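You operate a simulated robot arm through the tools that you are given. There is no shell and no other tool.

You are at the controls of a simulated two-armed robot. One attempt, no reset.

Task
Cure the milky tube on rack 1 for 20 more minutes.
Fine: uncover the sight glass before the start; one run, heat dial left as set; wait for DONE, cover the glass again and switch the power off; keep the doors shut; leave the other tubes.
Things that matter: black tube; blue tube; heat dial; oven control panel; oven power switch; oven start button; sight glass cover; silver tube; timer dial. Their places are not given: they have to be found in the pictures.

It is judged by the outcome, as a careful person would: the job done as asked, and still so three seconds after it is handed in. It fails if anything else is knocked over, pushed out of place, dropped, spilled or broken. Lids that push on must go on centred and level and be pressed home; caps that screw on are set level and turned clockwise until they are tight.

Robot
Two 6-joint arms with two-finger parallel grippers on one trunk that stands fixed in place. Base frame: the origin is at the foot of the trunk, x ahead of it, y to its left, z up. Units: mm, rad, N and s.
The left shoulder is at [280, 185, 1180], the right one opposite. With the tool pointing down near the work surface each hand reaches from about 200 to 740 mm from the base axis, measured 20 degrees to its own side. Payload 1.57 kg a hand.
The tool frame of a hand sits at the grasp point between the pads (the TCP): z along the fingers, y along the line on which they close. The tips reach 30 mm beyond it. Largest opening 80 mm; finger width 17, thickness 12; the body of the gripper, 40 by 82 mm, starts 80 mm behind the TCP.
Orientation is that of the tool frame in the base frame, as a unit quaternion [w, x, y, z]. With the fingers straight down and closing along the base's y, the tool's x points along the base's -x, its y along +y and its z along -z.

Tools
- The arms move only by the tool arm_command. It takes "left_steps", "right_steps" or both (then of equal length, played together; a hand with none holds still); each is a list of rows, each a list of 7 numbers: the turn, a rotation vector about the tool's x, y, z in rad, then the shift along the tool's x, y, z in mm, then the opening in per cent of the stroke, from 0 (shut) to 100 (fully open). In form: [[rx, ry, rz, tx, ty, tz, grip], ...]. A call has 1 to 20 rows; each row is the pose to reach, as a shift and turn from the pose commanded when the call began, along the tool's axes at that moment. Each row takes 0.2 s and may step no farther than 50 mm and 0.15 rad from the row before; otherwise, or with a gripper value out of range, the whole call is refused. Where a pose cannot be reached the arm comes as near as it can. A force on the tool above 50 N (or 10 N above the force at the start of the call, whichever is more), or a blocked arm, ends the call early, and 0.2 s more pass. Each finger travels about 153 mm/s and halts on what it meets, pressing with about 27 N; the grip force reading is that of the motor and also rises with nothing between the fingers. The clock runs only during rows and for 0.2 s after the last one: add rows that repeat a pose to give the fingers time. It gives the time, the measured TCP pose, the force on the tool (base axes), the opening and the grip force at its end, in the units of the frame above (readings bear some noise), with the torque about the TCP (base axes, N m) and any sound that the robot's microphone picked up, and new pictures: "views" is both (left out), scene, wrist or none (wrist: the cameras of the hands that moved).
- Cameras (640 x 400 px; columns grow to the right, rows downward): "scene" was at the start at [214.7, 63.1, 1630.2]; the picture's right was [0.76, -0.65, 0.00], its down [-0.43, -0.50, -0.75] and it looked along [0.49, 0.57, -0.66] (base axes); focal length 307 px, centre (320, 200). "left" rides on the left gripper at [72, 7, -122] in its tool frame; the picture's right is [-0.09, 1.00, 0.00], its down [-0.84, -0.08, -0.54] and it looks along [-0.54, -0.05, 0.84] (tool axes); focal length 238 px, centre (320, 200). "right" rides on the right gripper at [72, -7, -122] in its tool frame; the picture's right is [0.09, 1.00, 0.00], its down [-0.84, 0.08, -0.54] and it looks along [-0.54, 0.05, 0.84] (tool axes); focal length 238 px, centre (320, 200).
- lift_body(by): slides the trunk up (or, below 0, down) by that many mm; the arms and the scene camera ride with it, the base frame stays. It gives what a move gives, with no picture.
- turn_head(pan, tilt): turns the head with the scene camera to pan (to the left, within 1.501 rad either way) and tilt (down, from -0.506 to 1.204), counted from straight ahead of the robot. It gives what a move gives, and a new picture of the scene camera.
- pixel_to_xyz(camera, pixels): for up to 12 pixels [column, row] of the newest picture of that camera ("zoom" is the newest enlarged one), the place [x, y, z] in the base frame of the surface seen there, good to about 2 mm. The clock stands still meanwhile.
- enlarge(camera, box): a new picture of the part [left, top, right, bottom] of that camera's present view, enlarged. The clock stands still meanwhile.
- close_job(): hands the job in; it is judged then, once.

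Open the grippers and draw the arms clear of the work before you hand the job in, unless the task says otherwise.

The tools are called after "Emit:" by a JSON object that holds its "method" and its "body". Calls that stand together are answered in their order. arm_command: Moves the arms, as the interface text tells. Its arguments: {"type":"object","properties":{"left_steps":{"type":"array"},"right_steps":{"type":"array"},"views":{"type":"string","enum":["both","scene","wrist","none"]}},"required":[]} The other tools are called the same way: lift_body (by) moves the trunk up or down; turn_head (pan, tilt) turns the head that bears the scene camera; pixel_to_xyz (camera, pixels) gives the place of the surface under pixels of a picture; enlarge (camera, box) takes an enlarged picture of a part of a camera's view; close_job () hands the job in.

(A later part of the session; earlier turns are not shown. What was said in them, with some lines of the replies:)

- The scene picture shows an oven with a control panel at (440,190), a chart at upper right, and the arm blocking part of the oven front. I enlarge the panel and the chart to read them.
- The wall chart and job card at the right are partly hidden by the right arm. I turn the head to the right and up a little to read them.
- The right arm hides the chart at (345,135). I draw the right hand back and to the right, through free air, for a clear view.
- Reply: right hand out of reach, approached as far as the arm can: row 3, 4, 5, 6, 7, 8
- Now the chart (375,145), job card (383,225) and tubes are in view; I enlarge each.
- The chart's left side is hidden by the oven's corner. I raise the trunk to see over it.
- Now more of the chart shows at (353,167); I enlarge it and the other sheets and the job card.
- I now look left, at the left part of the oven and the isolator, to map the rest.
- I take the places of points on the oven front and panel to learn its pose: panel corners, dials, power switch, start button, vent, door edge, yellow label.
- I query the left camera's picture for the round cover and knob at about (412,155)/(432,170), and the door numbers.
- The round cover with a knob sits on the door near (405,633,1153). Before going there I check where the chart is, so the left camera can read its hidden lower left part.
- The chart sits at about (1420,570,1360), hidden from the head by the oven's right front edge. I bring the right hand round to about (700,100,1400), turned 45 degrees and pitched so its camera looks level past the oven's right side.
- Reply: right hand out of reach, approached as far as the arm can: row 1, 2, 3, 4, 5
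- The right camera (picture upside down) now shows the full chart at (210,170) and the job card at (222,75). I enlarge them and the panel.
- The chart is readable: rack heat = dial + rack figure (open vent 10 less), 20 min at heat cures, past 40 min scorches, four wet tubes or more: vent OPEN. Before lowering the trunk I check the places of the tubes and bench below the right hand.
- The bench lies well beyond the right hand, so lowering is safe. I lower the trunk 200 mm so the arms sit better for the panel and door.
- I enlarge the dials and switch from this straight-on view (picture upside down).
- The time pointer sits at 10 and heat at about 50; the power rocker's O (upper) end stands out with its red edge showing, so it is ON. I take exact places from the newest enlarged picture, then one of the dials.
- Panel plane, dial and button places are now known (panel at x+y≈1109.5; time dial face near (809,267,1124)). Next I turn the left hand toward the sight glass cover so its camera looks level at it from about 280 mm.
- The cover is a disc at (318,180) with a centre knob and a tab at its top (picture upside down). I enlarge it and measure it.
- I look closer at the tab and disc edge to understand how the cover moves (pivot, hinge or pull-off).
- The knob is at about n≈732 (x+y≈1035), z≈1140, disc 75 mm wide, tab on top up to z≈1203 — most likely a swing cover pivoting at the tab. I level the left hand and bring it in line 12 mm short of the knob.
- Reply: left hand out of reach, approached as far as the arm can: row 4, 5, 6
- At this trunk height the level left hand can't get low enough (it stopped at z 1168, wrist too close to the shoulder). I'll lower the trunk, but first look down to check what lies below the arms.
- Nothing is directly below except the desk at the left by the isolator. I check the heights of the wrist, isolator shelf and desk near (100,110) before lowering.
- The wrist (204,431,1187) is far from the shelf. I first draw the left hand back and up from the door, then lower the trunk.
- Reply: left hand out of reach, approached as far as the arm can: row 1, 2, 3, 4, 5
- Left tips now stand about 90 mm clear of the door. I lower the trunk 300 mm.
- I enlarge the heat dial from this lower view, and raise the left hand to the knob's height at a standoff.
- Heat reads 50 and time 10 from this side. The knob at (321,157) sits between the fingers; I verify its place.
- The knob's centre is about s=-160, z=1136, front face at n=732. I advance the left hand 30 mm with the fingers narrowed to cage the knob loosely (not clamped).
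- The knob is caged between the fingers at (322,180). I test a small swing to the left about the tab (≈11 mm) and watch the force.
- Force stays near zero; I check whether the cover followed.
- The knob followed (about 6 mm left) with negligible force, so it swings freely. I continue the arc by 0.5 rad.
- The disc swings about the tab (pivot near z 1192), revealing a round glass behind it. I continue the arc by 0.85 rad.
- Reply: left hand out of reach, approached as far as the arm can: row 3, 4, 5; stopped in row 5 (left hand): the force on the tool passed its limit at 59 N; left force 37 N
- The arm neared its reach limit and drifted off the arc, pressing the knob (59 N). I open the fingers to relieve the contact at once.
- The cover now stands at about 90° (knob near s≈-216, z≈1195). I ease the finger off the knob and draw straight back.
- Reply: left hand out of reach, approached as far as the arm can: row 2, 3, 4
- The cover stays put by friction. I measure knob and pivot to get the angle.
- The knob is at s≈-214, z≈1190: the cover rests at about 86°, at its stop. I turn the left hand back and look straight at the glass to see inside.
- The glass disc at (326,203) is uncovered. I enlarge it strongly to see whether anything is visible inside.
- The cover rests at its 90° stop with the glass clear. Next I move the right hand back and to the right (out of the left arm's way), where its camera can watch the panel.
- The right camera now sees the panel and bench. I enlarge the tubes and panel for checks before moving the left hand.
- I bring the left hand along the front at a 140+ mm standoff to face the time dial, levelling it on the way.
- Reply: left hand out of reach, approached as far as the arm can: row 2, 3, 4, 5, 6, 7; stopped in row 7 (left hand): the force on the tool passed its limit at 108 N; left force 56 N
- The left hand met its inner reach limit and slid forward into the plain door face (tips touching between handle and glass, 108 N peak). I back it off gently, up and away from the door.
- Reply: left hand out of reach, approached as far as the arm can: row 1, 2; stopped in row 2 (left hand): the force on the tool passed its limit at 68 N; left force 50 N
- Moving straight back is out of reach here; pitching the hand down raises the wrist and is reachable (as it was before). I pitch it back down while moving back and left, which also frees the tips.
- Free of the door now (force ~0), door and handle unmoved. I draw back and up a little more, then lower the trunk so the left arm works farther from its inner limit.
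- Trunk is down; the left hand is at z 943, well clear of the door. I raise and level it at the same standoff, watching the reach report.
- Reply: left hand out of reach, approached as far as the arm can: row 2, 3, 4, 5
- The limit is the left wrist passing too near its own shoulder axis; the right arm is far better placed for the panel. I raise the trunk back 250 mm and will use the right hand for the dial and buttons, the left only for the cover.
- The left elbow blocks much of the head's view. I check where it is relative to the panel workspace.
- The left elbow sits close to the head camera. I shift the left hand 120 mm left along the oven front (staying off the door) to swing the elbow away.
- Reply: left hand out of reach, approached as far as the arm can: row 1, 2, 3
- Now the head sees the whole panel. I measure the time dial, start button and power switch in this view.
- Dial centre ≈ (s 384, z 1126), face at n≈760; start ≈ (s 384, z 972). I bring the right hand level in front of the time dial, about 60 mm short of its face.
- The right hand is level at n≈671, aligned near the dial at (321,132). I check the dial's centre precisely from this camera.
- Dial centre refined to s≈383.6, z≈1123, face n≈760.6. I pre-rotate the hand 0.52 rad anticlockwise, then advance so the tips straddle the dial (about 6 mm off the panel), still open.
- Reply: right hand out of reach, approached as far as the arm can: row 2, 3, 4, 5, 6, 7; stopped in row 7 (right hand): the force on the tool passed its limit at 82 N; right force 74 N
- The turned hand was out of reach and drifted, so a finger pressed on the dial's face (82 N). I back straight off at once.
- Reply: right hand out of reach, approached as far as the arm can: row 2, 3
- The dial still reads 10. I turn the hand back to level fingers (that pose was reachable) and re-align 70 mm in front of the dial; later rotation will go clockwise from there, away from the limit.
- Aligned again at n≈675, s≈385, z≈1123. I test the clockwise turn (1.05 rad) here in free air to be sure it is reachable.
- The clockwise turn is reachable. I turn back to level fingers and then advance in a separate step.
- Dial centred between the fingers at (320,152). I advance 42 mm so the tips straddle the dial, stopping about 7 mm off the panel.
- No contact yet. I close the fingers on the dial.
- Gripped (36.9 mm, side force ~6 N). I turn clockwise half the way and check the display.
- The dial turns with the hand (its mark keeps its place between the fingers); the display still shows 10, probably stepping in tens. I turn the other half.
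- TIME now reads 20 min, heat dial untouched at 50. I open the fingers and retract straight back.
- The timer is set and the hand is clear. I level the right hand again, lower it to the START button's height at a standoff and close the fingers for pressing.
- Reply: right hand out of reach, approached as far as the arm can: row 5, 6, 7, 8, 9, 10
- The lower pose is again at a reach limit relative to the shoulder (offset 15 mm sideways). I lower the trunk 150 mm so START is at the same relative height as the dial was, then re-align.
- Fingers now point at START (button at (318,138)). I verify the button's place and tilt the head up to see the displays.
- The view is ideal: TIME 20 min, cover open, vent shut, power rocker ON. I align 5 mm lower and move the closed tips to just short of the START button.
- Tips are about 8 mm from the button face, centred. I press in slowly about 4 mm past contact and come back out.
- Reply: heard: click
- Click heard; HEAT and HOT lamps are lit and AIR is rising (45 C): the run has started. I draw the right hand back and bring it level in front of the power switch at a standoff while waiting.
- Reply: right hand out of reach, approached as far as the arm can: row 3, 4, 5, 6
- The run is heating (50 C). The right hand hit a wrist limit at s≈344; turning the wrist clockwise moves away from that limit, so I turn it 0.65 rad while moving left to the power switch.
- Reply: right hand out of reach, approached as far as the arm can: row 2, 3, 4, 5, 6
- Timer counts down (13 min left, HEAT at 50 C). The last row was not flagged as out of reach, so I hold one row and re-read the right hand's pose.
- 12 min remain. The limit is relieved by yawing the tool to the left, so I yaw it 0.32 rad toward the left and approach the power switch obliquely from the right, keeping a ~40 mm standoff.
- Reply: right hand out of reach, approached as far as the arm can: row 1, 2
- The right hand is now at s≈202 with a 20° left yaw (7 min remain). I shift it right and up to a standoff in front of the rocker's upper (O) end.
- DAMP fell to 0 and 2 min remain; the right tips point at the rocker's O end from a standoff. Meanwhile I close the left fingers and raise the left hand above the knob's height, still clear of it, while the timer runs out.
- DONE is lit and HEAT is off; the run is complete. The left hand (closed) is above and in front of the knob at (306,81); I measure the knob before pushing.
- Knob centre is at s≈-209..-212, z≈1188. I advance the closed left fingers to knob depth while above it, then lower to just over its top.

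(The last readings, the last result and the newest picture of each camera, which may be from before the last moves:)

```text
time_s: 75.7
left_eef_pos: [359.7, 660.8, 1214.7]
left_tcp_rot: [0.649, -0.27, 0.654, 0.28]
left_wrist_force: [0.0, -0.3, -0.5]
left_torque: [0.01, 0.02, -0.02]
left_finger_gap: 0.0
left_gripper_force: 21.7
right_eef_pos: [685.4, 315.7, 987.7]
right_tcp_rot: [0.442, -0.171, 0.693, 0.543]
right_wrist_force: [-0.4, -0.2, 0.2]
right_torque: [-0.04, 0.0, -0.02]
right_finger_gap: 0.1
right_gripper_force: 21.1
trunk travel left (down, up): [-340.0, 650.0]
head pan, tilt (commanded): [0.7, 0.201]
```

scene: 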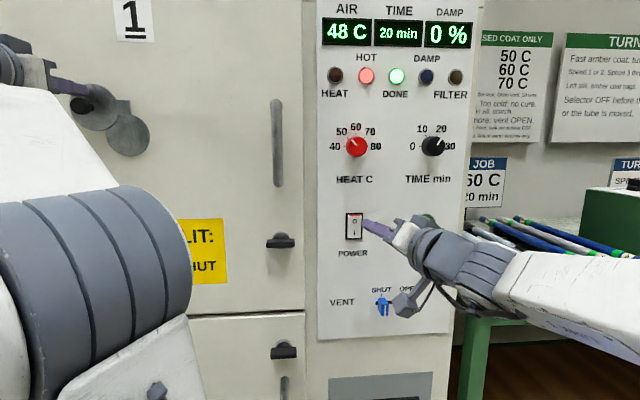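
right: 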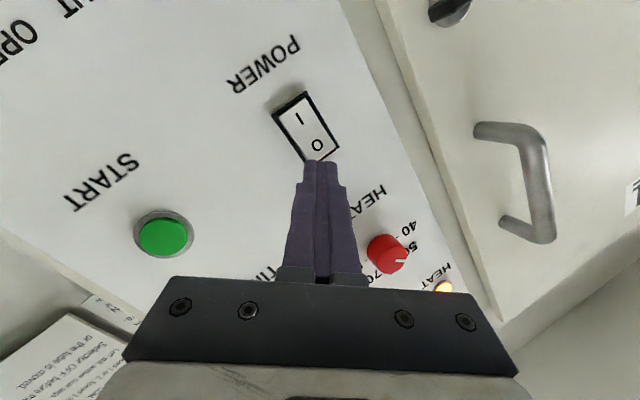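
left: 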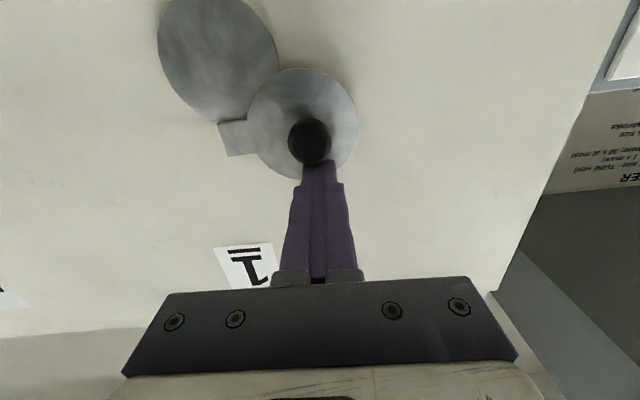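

Tips sit just above the knob (309,140). I push down along the first half of the arc, watching the force.

Emit:
{"method": "arm_command", "body": {"left_steps": [[0, 0, 0, 4, 0, 0, 0], [0, 0, 0, 8, 0, 0, 0], [0, 0, 0, 12, 1, 0, 0], [0, 0, 0, 16, 2, 0, 0], [0, 0, 0, 25, 3.5, 0, 0], [0, 0, 0, 34, 4, 0, 0], [0, 0, 0, 43, 3.5, 0, 0]], "views": "both"}}

```text
time_s: 77.3
left_eef_pos: [357.3, 663.4, 1171.9]
left_tcp_rot: [0.649, -0.27, 0.654, 0.28]
left_wrist_force: [-0.6, 0.7, -0.2]
left_torque: [0.01, 0.0, 0.02]
left_finger_gap: 0.0
left_gripper_force: 21.2
right_eef_pos: [684.3, 316.8, 987.6]
right_tcp_rot: [0.444, -0.171, 0.693, 0.542]
right_wrist_force: [-0.5, 0.7, 0.5]
right_torque: [0.0, 0.0, 0.01]
right_finger_gap: 0.0
right_gripper_force: 21.4
trunk travel left (down, up): [-340.0, 650.0]
head pan, tilt (commanded): [0.7, 0.201]
```

scene: 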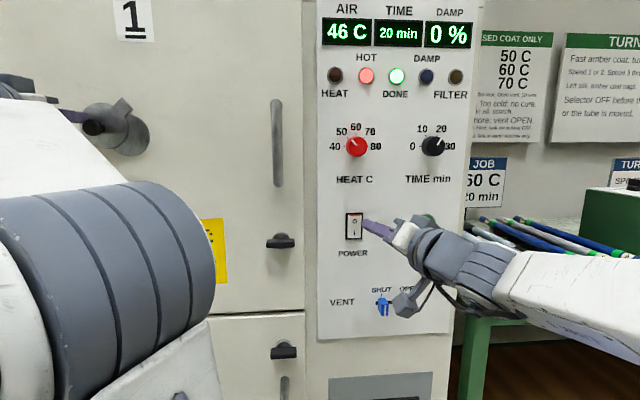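
left: 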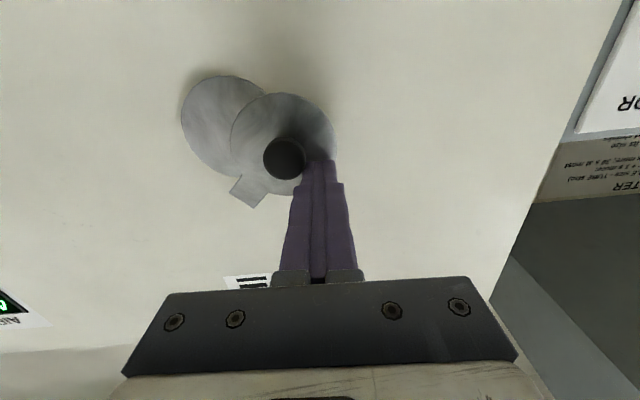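

The cover followed to about 45° with no notable force. I push along the second half of the arc, down and right.

Emit:
{"method": "arm_command", "body": {"left_steps": [[0, 0, 0, 7, -3, 0, 0], [0, 0, 0, 15, -8, 0, 0], [0, 0, 0, 22, -14, 0, 0], [0, 0, 0, 27.5, -20.5, 0, 0], [0, 0, 0, 32, -25, 0, 0], [0, 0, 0, 35, -28, 0, 0]], "views": "both"}}

Emit:
{"method": "pixel_to_xyz", "body": {"camera": "left", "pixels": [[295, 175], [290, 175], [300, 175], [285, 180]]}}

```text
time_s: 78.7
left_eef_pos: [376.3, 645.4, 1136.0]
left_tcp_rot: [0.649, -0.271, 0.654, 0.28]
left_wrist_force: [-1.1, -0.2, -0.5]
left_torque: [-0.07, -0.02, 0.0]
left_finger_gap: 0.1
left_gripper_force: 20.8
right_eef_pos: [684.9, 317.0, 987.8]
right_tcp_rot: [0.443, -0.17, 0.693, 0.543]
right_wrist_force: [0.6, 0.3, 0.6]
right_torque: [0.01, 0.0, -0.01]
right_finger_gap: 0.0
right_gripper_force: 21.6
trunk travel left (down, up): [-340.0, 650.0]
head pan, tilt (commanded): [0.7, 0.201]
```

scene: 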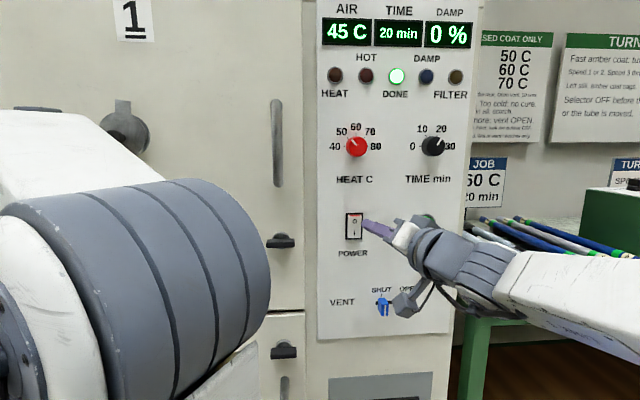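
left: 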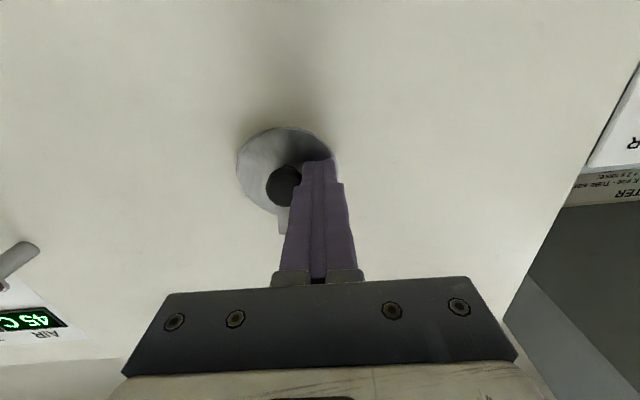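

```text
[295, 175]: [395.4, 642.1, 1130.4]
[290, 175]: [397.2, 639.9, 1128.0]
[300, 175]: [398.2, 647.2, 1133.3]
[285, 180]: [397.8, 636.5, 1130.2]
```

The cover is almost closed (knob near s≈-167, target -160). I nudge 6 mm further right in small steps, watching the force.

Emit:
{"method": "arm_command", "body": {"left_steps": [[0, 0, 0, 0, -2, 0, 0], [0, 0, 0, 0, -4, 0, 0], [0, 0, 0, 0, -6, 0, 0]], "views": "wrist"}}

Emit:
{"method": "enlarge", "body": {"camera": "left", "box": [220, 110, 360, 250]}}

Emit:
{"method": "pixel_to_xyz", "body": {"camera": "left", "pixels": [[284, 186], [284, 180], [284, 195], [274, 186], [283, 225]]}}

```text
time_s: 79.5
left_eef_pos: [379.7, 640.4, 1136.4]
left_tcp_rot: [0.649, -0.27, 0.654, 0.28]
left_wrist_force: [-1.2, -0.1, -0.8]
left_torque: [-0.02, -0.01, 0.0]
left_finger_gap: 0.2
left_gripper_force: 21.2
right_eef_pos: [686.8, 317.9, 986.3]
right_tcp_rot: [0.444, -0.171, 0.693, 0.542]
right_wrist_force: [-0.7, 0.0, 0.7]
right_torque: [-0.04, 0.03, -0.04]
right_finger_gap: 0.1
right_gripper_force: 21.1
trunk travel left (down, up): [-340.0, 650.0]
head pan, tilt (commanded): [0.7, 0.201]
```

left: 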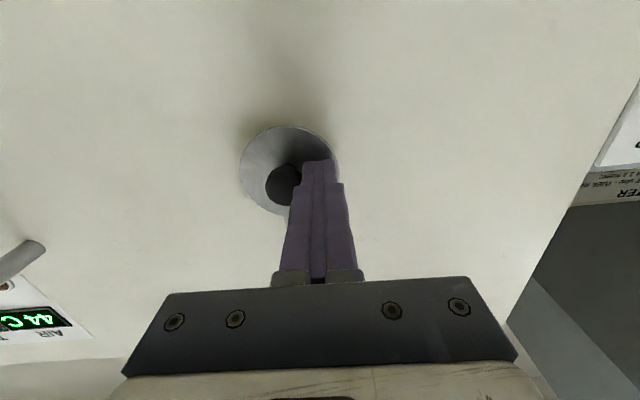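

```text
2.86 times, centred on (290, 180) of left
```

zoom: 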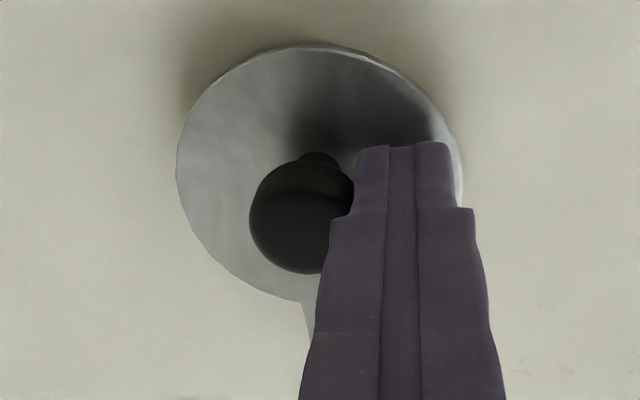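

```text
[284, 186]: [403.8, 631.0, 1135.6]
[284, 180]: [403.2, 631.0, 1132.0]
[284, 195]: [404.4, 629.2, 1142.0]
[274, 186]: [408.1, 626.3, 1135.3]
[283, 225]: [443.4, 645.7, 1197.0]
```

The knob is back at s≈-160.6, z≈1135.6, matching its original place (-160, 1135.5). I nudge 1 mm more to be sure it is home, then back the left hand off.

Emit:
{"method": "arm_command", "body": {"left_steps": [[0, 0, 0, 0, -1, 0, 0], [0, 0, 0, 0, -1, 0, 0]], "views": "none"}}

Emit:
{"method": "arm_command", "body": {"left_steps": [[0, 0, 0, 0, 5, 0, 0], [0, 0, 0, 0, 8, -10, 0], [0, 0, 0, 0, 10, -40, 0], [0, 0, 0, 0, 20, -60, 0], [0, 0, 0, 0, 20, -60, 0]], "views": "both"}}

```text
time_s: 80.1
left_eef_pos: [380.5, 639.6, 1135.6]
left_tcp_rot: [0.649, -0.271, 0.653, 0.28]
left_wrist_force: [-2.3, 2.0, -0.2]
left_torque: [0.0, 0.0, 0.06]
left_finger_gap: 0.0
left_gripper_force: 21.2
right_eef_pos: [685.6, 317.0, 987.2]
right_tcp_rot: [0.443, -0.171, 0.693, 0.543]
right_wrist_force: [0.4, 0.4, 0.3]
right_torque: [0.01, 0.01, 0.01]
right_finger_gap: 0.0
right_gripper_force: 21.0
trunk travel left (down, up): [-340.0, 650.0]
head pan, tilt (commanded): [0.7, 0.201]
```

```text
time_s: 81.3
left_eef_pos: [327.5, 610.4, 1136.8]
left_tcp_rot: [0.649, -0.27, 0.654, 0.28]
left_wrist_force: [-0.3, 0.8, 0.1]
left_torque: [0.01, 0.02, 0.01]
left_finger_gap: 0.0
left_gripper_force: 21.3
left hand out of reach, approached as far as the arm can: row 4, 5
right_eef_pos: [685.8, 317.0, 987.6]
right_tcp_rot: [0.443, -0.171, 0.693, 0.543]
right_wrist_force: [0.2, 0.2, 0.2]
right_torque: [0.01, -0.01, -0.01]
right_finger_gap: 0.0
right_gripper_force: 20.7
trunk travel left (down, up): [-340.0, 650.0]
head pan, tilt (commanded): [0.7, 0.201]
```

scene: 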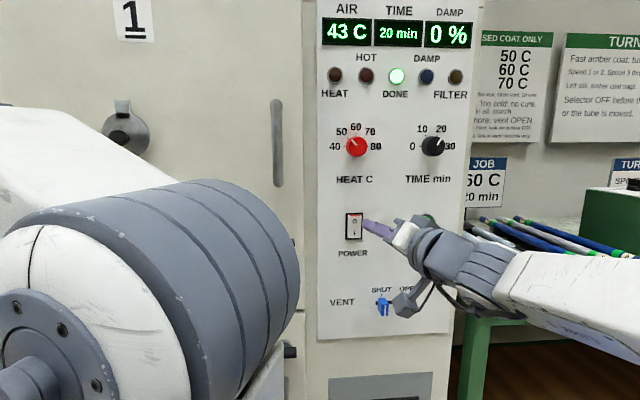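
left: 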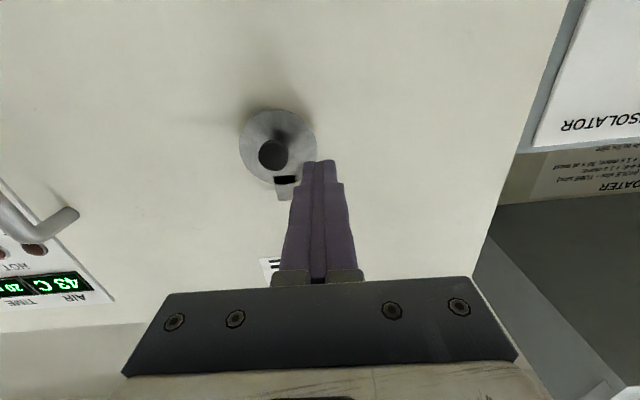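

The left hand is clear and the cover hangs straight. I check the cover closely and confirm the knob's place.

Emit:
{"method": "enlarge", "body": {"camera": "left", "box": [220, 90, 340, 220]}}

Emit:
{"method": "pixel_to_xyz", "body": {"camera": "left", "pixels": [[272, 155], [262, 155], [282, 155], [272, 147], [272, 163], [284, 195], [245, 140]]}}

Emit:
{"method": "enlarge", "body": {"camera": "scene", "box": [320, 190, 440, 280]}}

```text
3.08 times, centred on (280, 155) of left
```

zoom: 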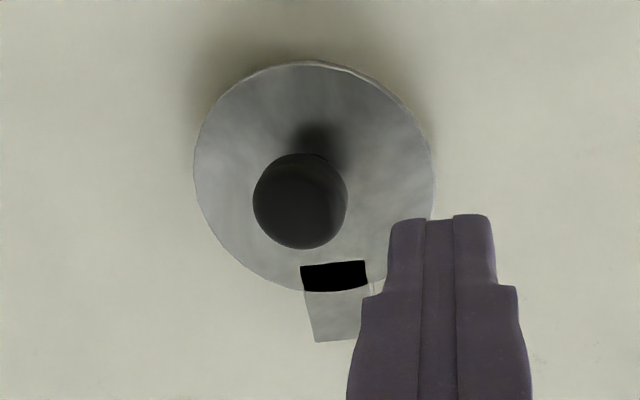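

```text
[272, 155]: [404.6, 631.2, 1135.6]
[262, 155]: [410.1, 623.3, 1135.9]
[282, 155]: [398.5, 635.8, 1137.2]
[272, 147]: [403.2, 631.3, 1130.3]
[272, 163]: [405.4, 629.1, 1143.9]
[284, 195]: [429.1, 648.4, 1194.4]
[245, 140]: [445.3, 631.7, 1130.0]
```

```text
4.44 times, centred on (380, 235) of scene
```

zoom: 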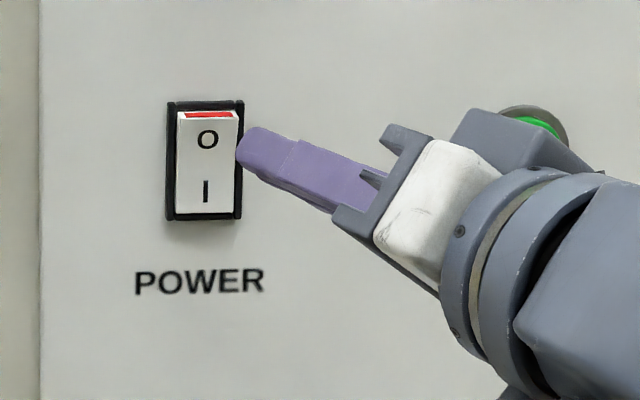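

Cover confirmed closed (knob at s≈-160.2, z≈1136). Now I press the rocker's upper O end with the right tips: approach slightly left, press in slowly and come back.

Emit:
{"method": "arm_command", "body": {"right_steps": [[0, 0, 0, 3.1, 4.2, 10, 0], [0, 0, 0, 3.1, 4.2, 20, 0], [0, 0, 0, 3.1, 4.2, 28, 0], [0, 0, 0, 3.1, 4.2, 32, 0], [0, 0, 0, 3.1, 4.2, 35, 0], [0, 0, 0, 3.1, 4.2, 38, 0], [0, 0, 0, 3.1, 4.2, 41, 0], [0, 0, 0, 3.1, 4.2, 41, 0]], "views": "both"}}

```text
time_s: 83.1
left_eef_pos: [328.3, 608.7, 1137.5]
left_tcp_rot: [0.649, -0.271, 0.653, 0.281]
left_wrist_force: [-0.2, -0.1, 0.2]
left_torque: [0.04, -0.02, -0.02]
left_finger_gap: 0.0
left_gripper_force: 21.6
right_eef_pos: [697.5, 354.4, 985.2]
right_tcp_rot: [0.443, -0.17, 0.693, 0.543]
right_wrist_force: [-20.7, -26.2, -8.0]
right_torque: [-0.2, 0.23, -0.21]
right_finger_gap: 0.0
right_gripper_force: 21.4
trunk travel left (down, up): [-340.0, 650.0]
head pan, tilt (commanded): [0.7, 0.201]
```

scene: 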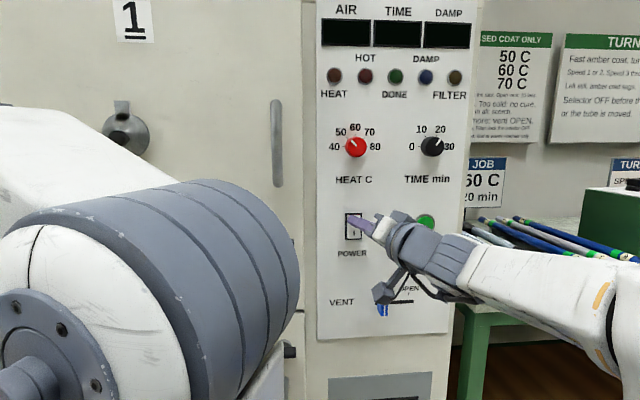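
right: 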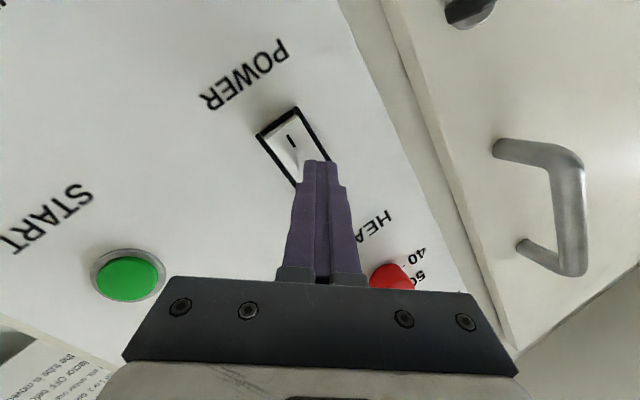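

The displays went dark: power is OFF. I draw the right hand straight back from the switch.

Emit:
{"method": "arm_command", "body": {"right_steps": [[0, 0, 0, 0, 0, -8, 0], [0, 0, 0, 0, 0, -25, 0], [0, 0, 0, 0, 0, -45, 0], [0, 0, 0, 0, 0, -60, 0]], "views": "both"}}

Emit:
{"method": "enlarge", "body": {"camera": "scene", "box": [310, 0, 490, 340]}}

Emit:
{"method": "enlarge", "body": {"camera": "right", "box": [200, 20, 400, 200]}}

```text
time_s: 84.1
left_eef_pos: [328.7, 611.0, 1135.7]
left_tcp_rot: [0.649, -0.271, 0.654, 0.28]
left_wrist_force: [-0.3, 0.1, -0.2]
left_torque: [0.02, -0.02, 0.0]
left_finger_gap: 0.0
left_gripper_force: 21.3
right_eef_pos: [672.6, 301.7, 987.3]
right_tcp_rot: [0.443, -0.171, 0.693, 0.543]
right_wrist_force: [0.2, 0.4, 0.2]
right_torque: [-0.01, -0.01, 0.01]
right_finger_gap: 0.1
right_gripper_force: 21.5
trunk travel left (down, up): [-340.0, 650.0]
head pan, tilt (commanded): [0.7, 0.201]
```

scene: 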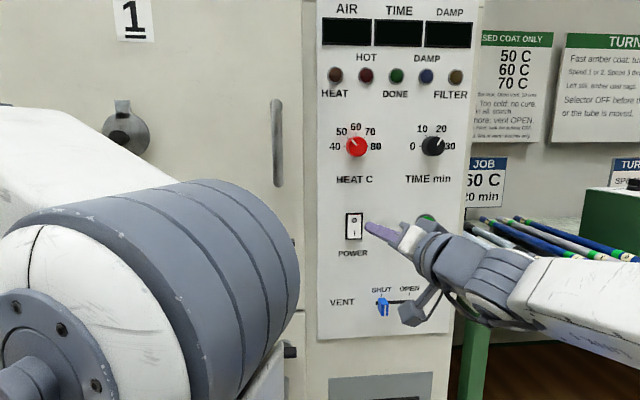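
right: 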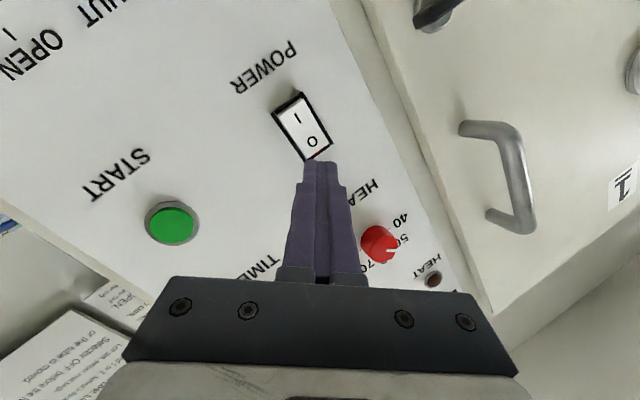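

```text
1.18 times, centred on (400, 170) of scene
```

zoom: 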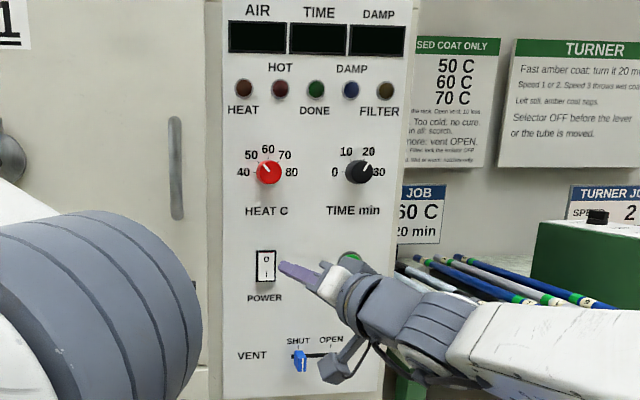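

```text
2.22 times, centred on (300, 110) of right
```

zoom: 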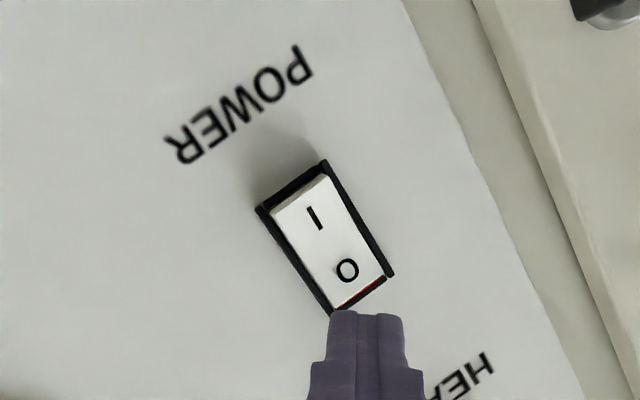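

The rocker now lies on O (red edge gone), heat still 50, time 20, vent unchanged. I open both grippers and draw both arms back from the oven.

Emit:
{"method": "arm_command", "body": {"left_steps": [[0, 0.1, 0, -10, 4, -4, 20], [0, 0.24, 0, -20, 8, -8, 40], [0, 0.38, 0, -30, 12, -14, 60], [0, 0.52, 0, -40, 16, -20, 80], [0, 0.66, 0, -50, 20, -26, 100], [0, 0.8, 0, -60, 20, -35, 100], [0, 0.94, 0, -60, 20, -45, 100]], "right_steps": [[0, 0, 0, 0, 0, -15, 0], [0, 0, 0, 0, 0, -30, 20], [0, 0, 0, 0, 0, -50, 40], [0, 0, 0, 0, 0, -70, 60], [0, 0, 0, 0, 0, -90, 80], [0, 0, 0, 0, 0, -110, 100], [0, 0, 0, 0, 0, -130, 100]], "views": "both"}}

```text
time_s: 85.7
left_eef_pos: [282.6, 543.9, 1098.9]
left_tcp_rot: [0.28, -0.369, 0.877, 0.125]
left_wrist_force: [-0.7, 1.4, -1.3]
left_torque: [-0.08, -0.09, -0.06]
left_finger_gap: 79.8
left_gripper_force: 0.0
left hand out of reach, approached as far as the arm can: row 1, 2, 5, 6, 7
right_eef_pos: [615.7, 184.9, 988.1]
right_tcp_rot: [0.444, -0.171, 0.693, 0.541]
right_wrist_force: [-0.5, 0.1, 0.1]
right_torque: [0.01, -0.01, -0.03]
right_finger_gap: 79.9
right_gripper_force: 0.0
trunk travel left (down, up): [-340.0, 650.0]
head pan, tilt (commanded): [0.7, 0.201]
```

scene: 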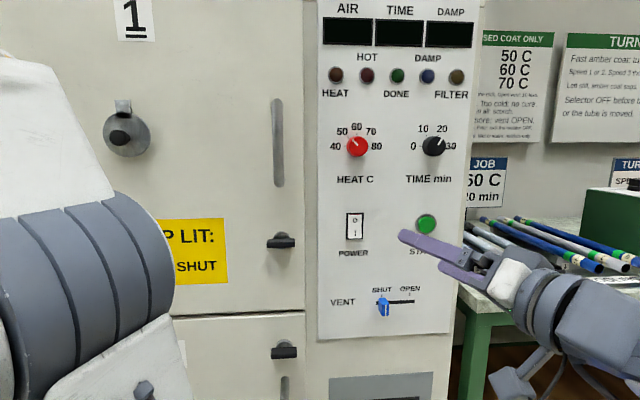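
right: 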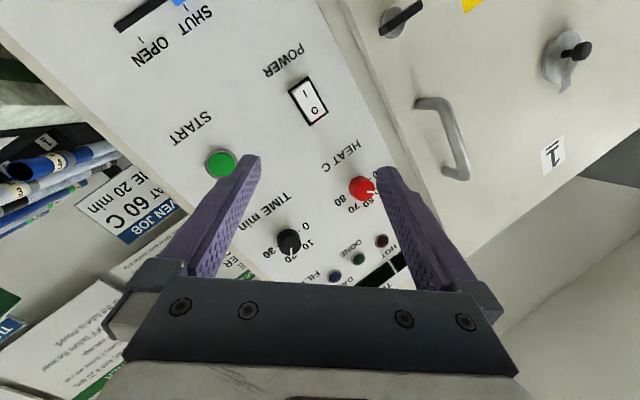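
left: 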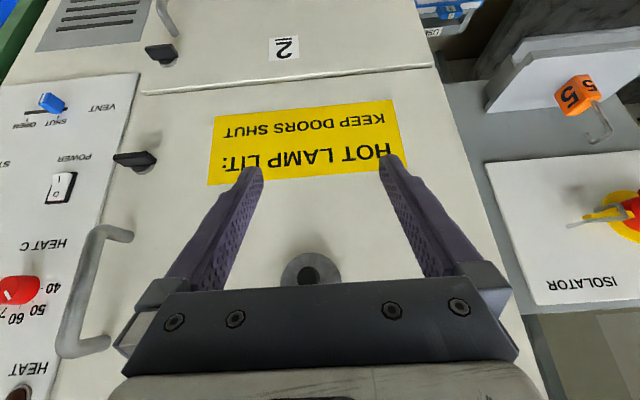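

Both arms are clear with grippers open; the cover at (127,135) hangs closed and the panel is dark. One last close look at the cover, doors and tubes.

Emit:
{"method": "enlarge", "body": {"camera": "scene", "box": [80, 80, 320, 380]}}

Emit:
{"method": "enlarge", "body": {"camera": "scene", "box": [440, 180, 640, 320]}}

```text
1.33 times, centred on (200, 230) of scene
```

zoom: 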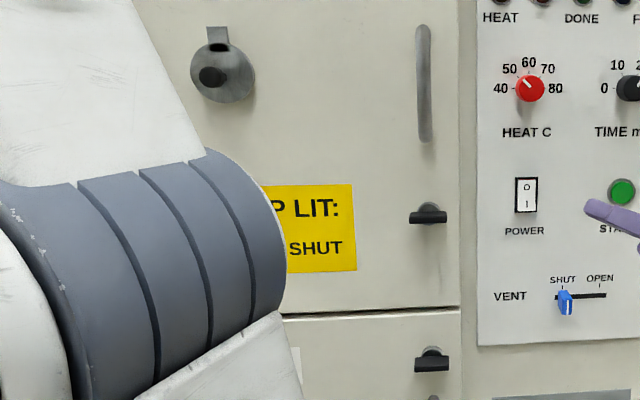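

```text
2.86 times, centred on (540, 250) of scene
```

zoom: 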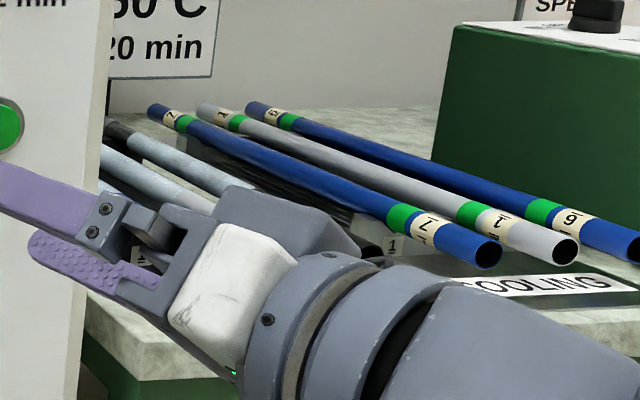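

The cover is closed, the doors are shut with their latches unmoved, the heat dial reads 50, the vent is at SHUT, the power is off, and the cooling tubes are in place. I hand the job in.

Emit:
{"method": "close_job", "body": {}}

```text
The job is handed in.
```

I ran the oven once for 20 minutes, waited for DONE, covered the sight glass again and switched the power off. Both arms are drawn back with the grippers open, and the job is handed in.

- **Run:** I uncovered the sight glass, turned the timer from 10 to 20 min and pressed START once. Air reached 50 C and held there.
- **Left as found:** The heat dial is still at 50, the vent is still SHUT and both doors stayed shut. I touched none of the tubes on the bench.
- **Not confirmed:** The sight glass looked opaque, so I could not see inside the oven. I did not see the milky tube, the heat figure on rack 1 or how many wet tubes were in there. The wall chart wants the vent open for four or more wet tubes.
- **Hard contacts:** Three times an arm drifted at the edge of its reach and pressed on something:
  - the cover knob, at 59 N;
  - the plain face of door 1, at 108 N, with a further 68 N push while backing off;
  - the face of the timer dial, at 82 N.

  I saw no damage or movement afterwards; the timer dial still read 10 after its contact.
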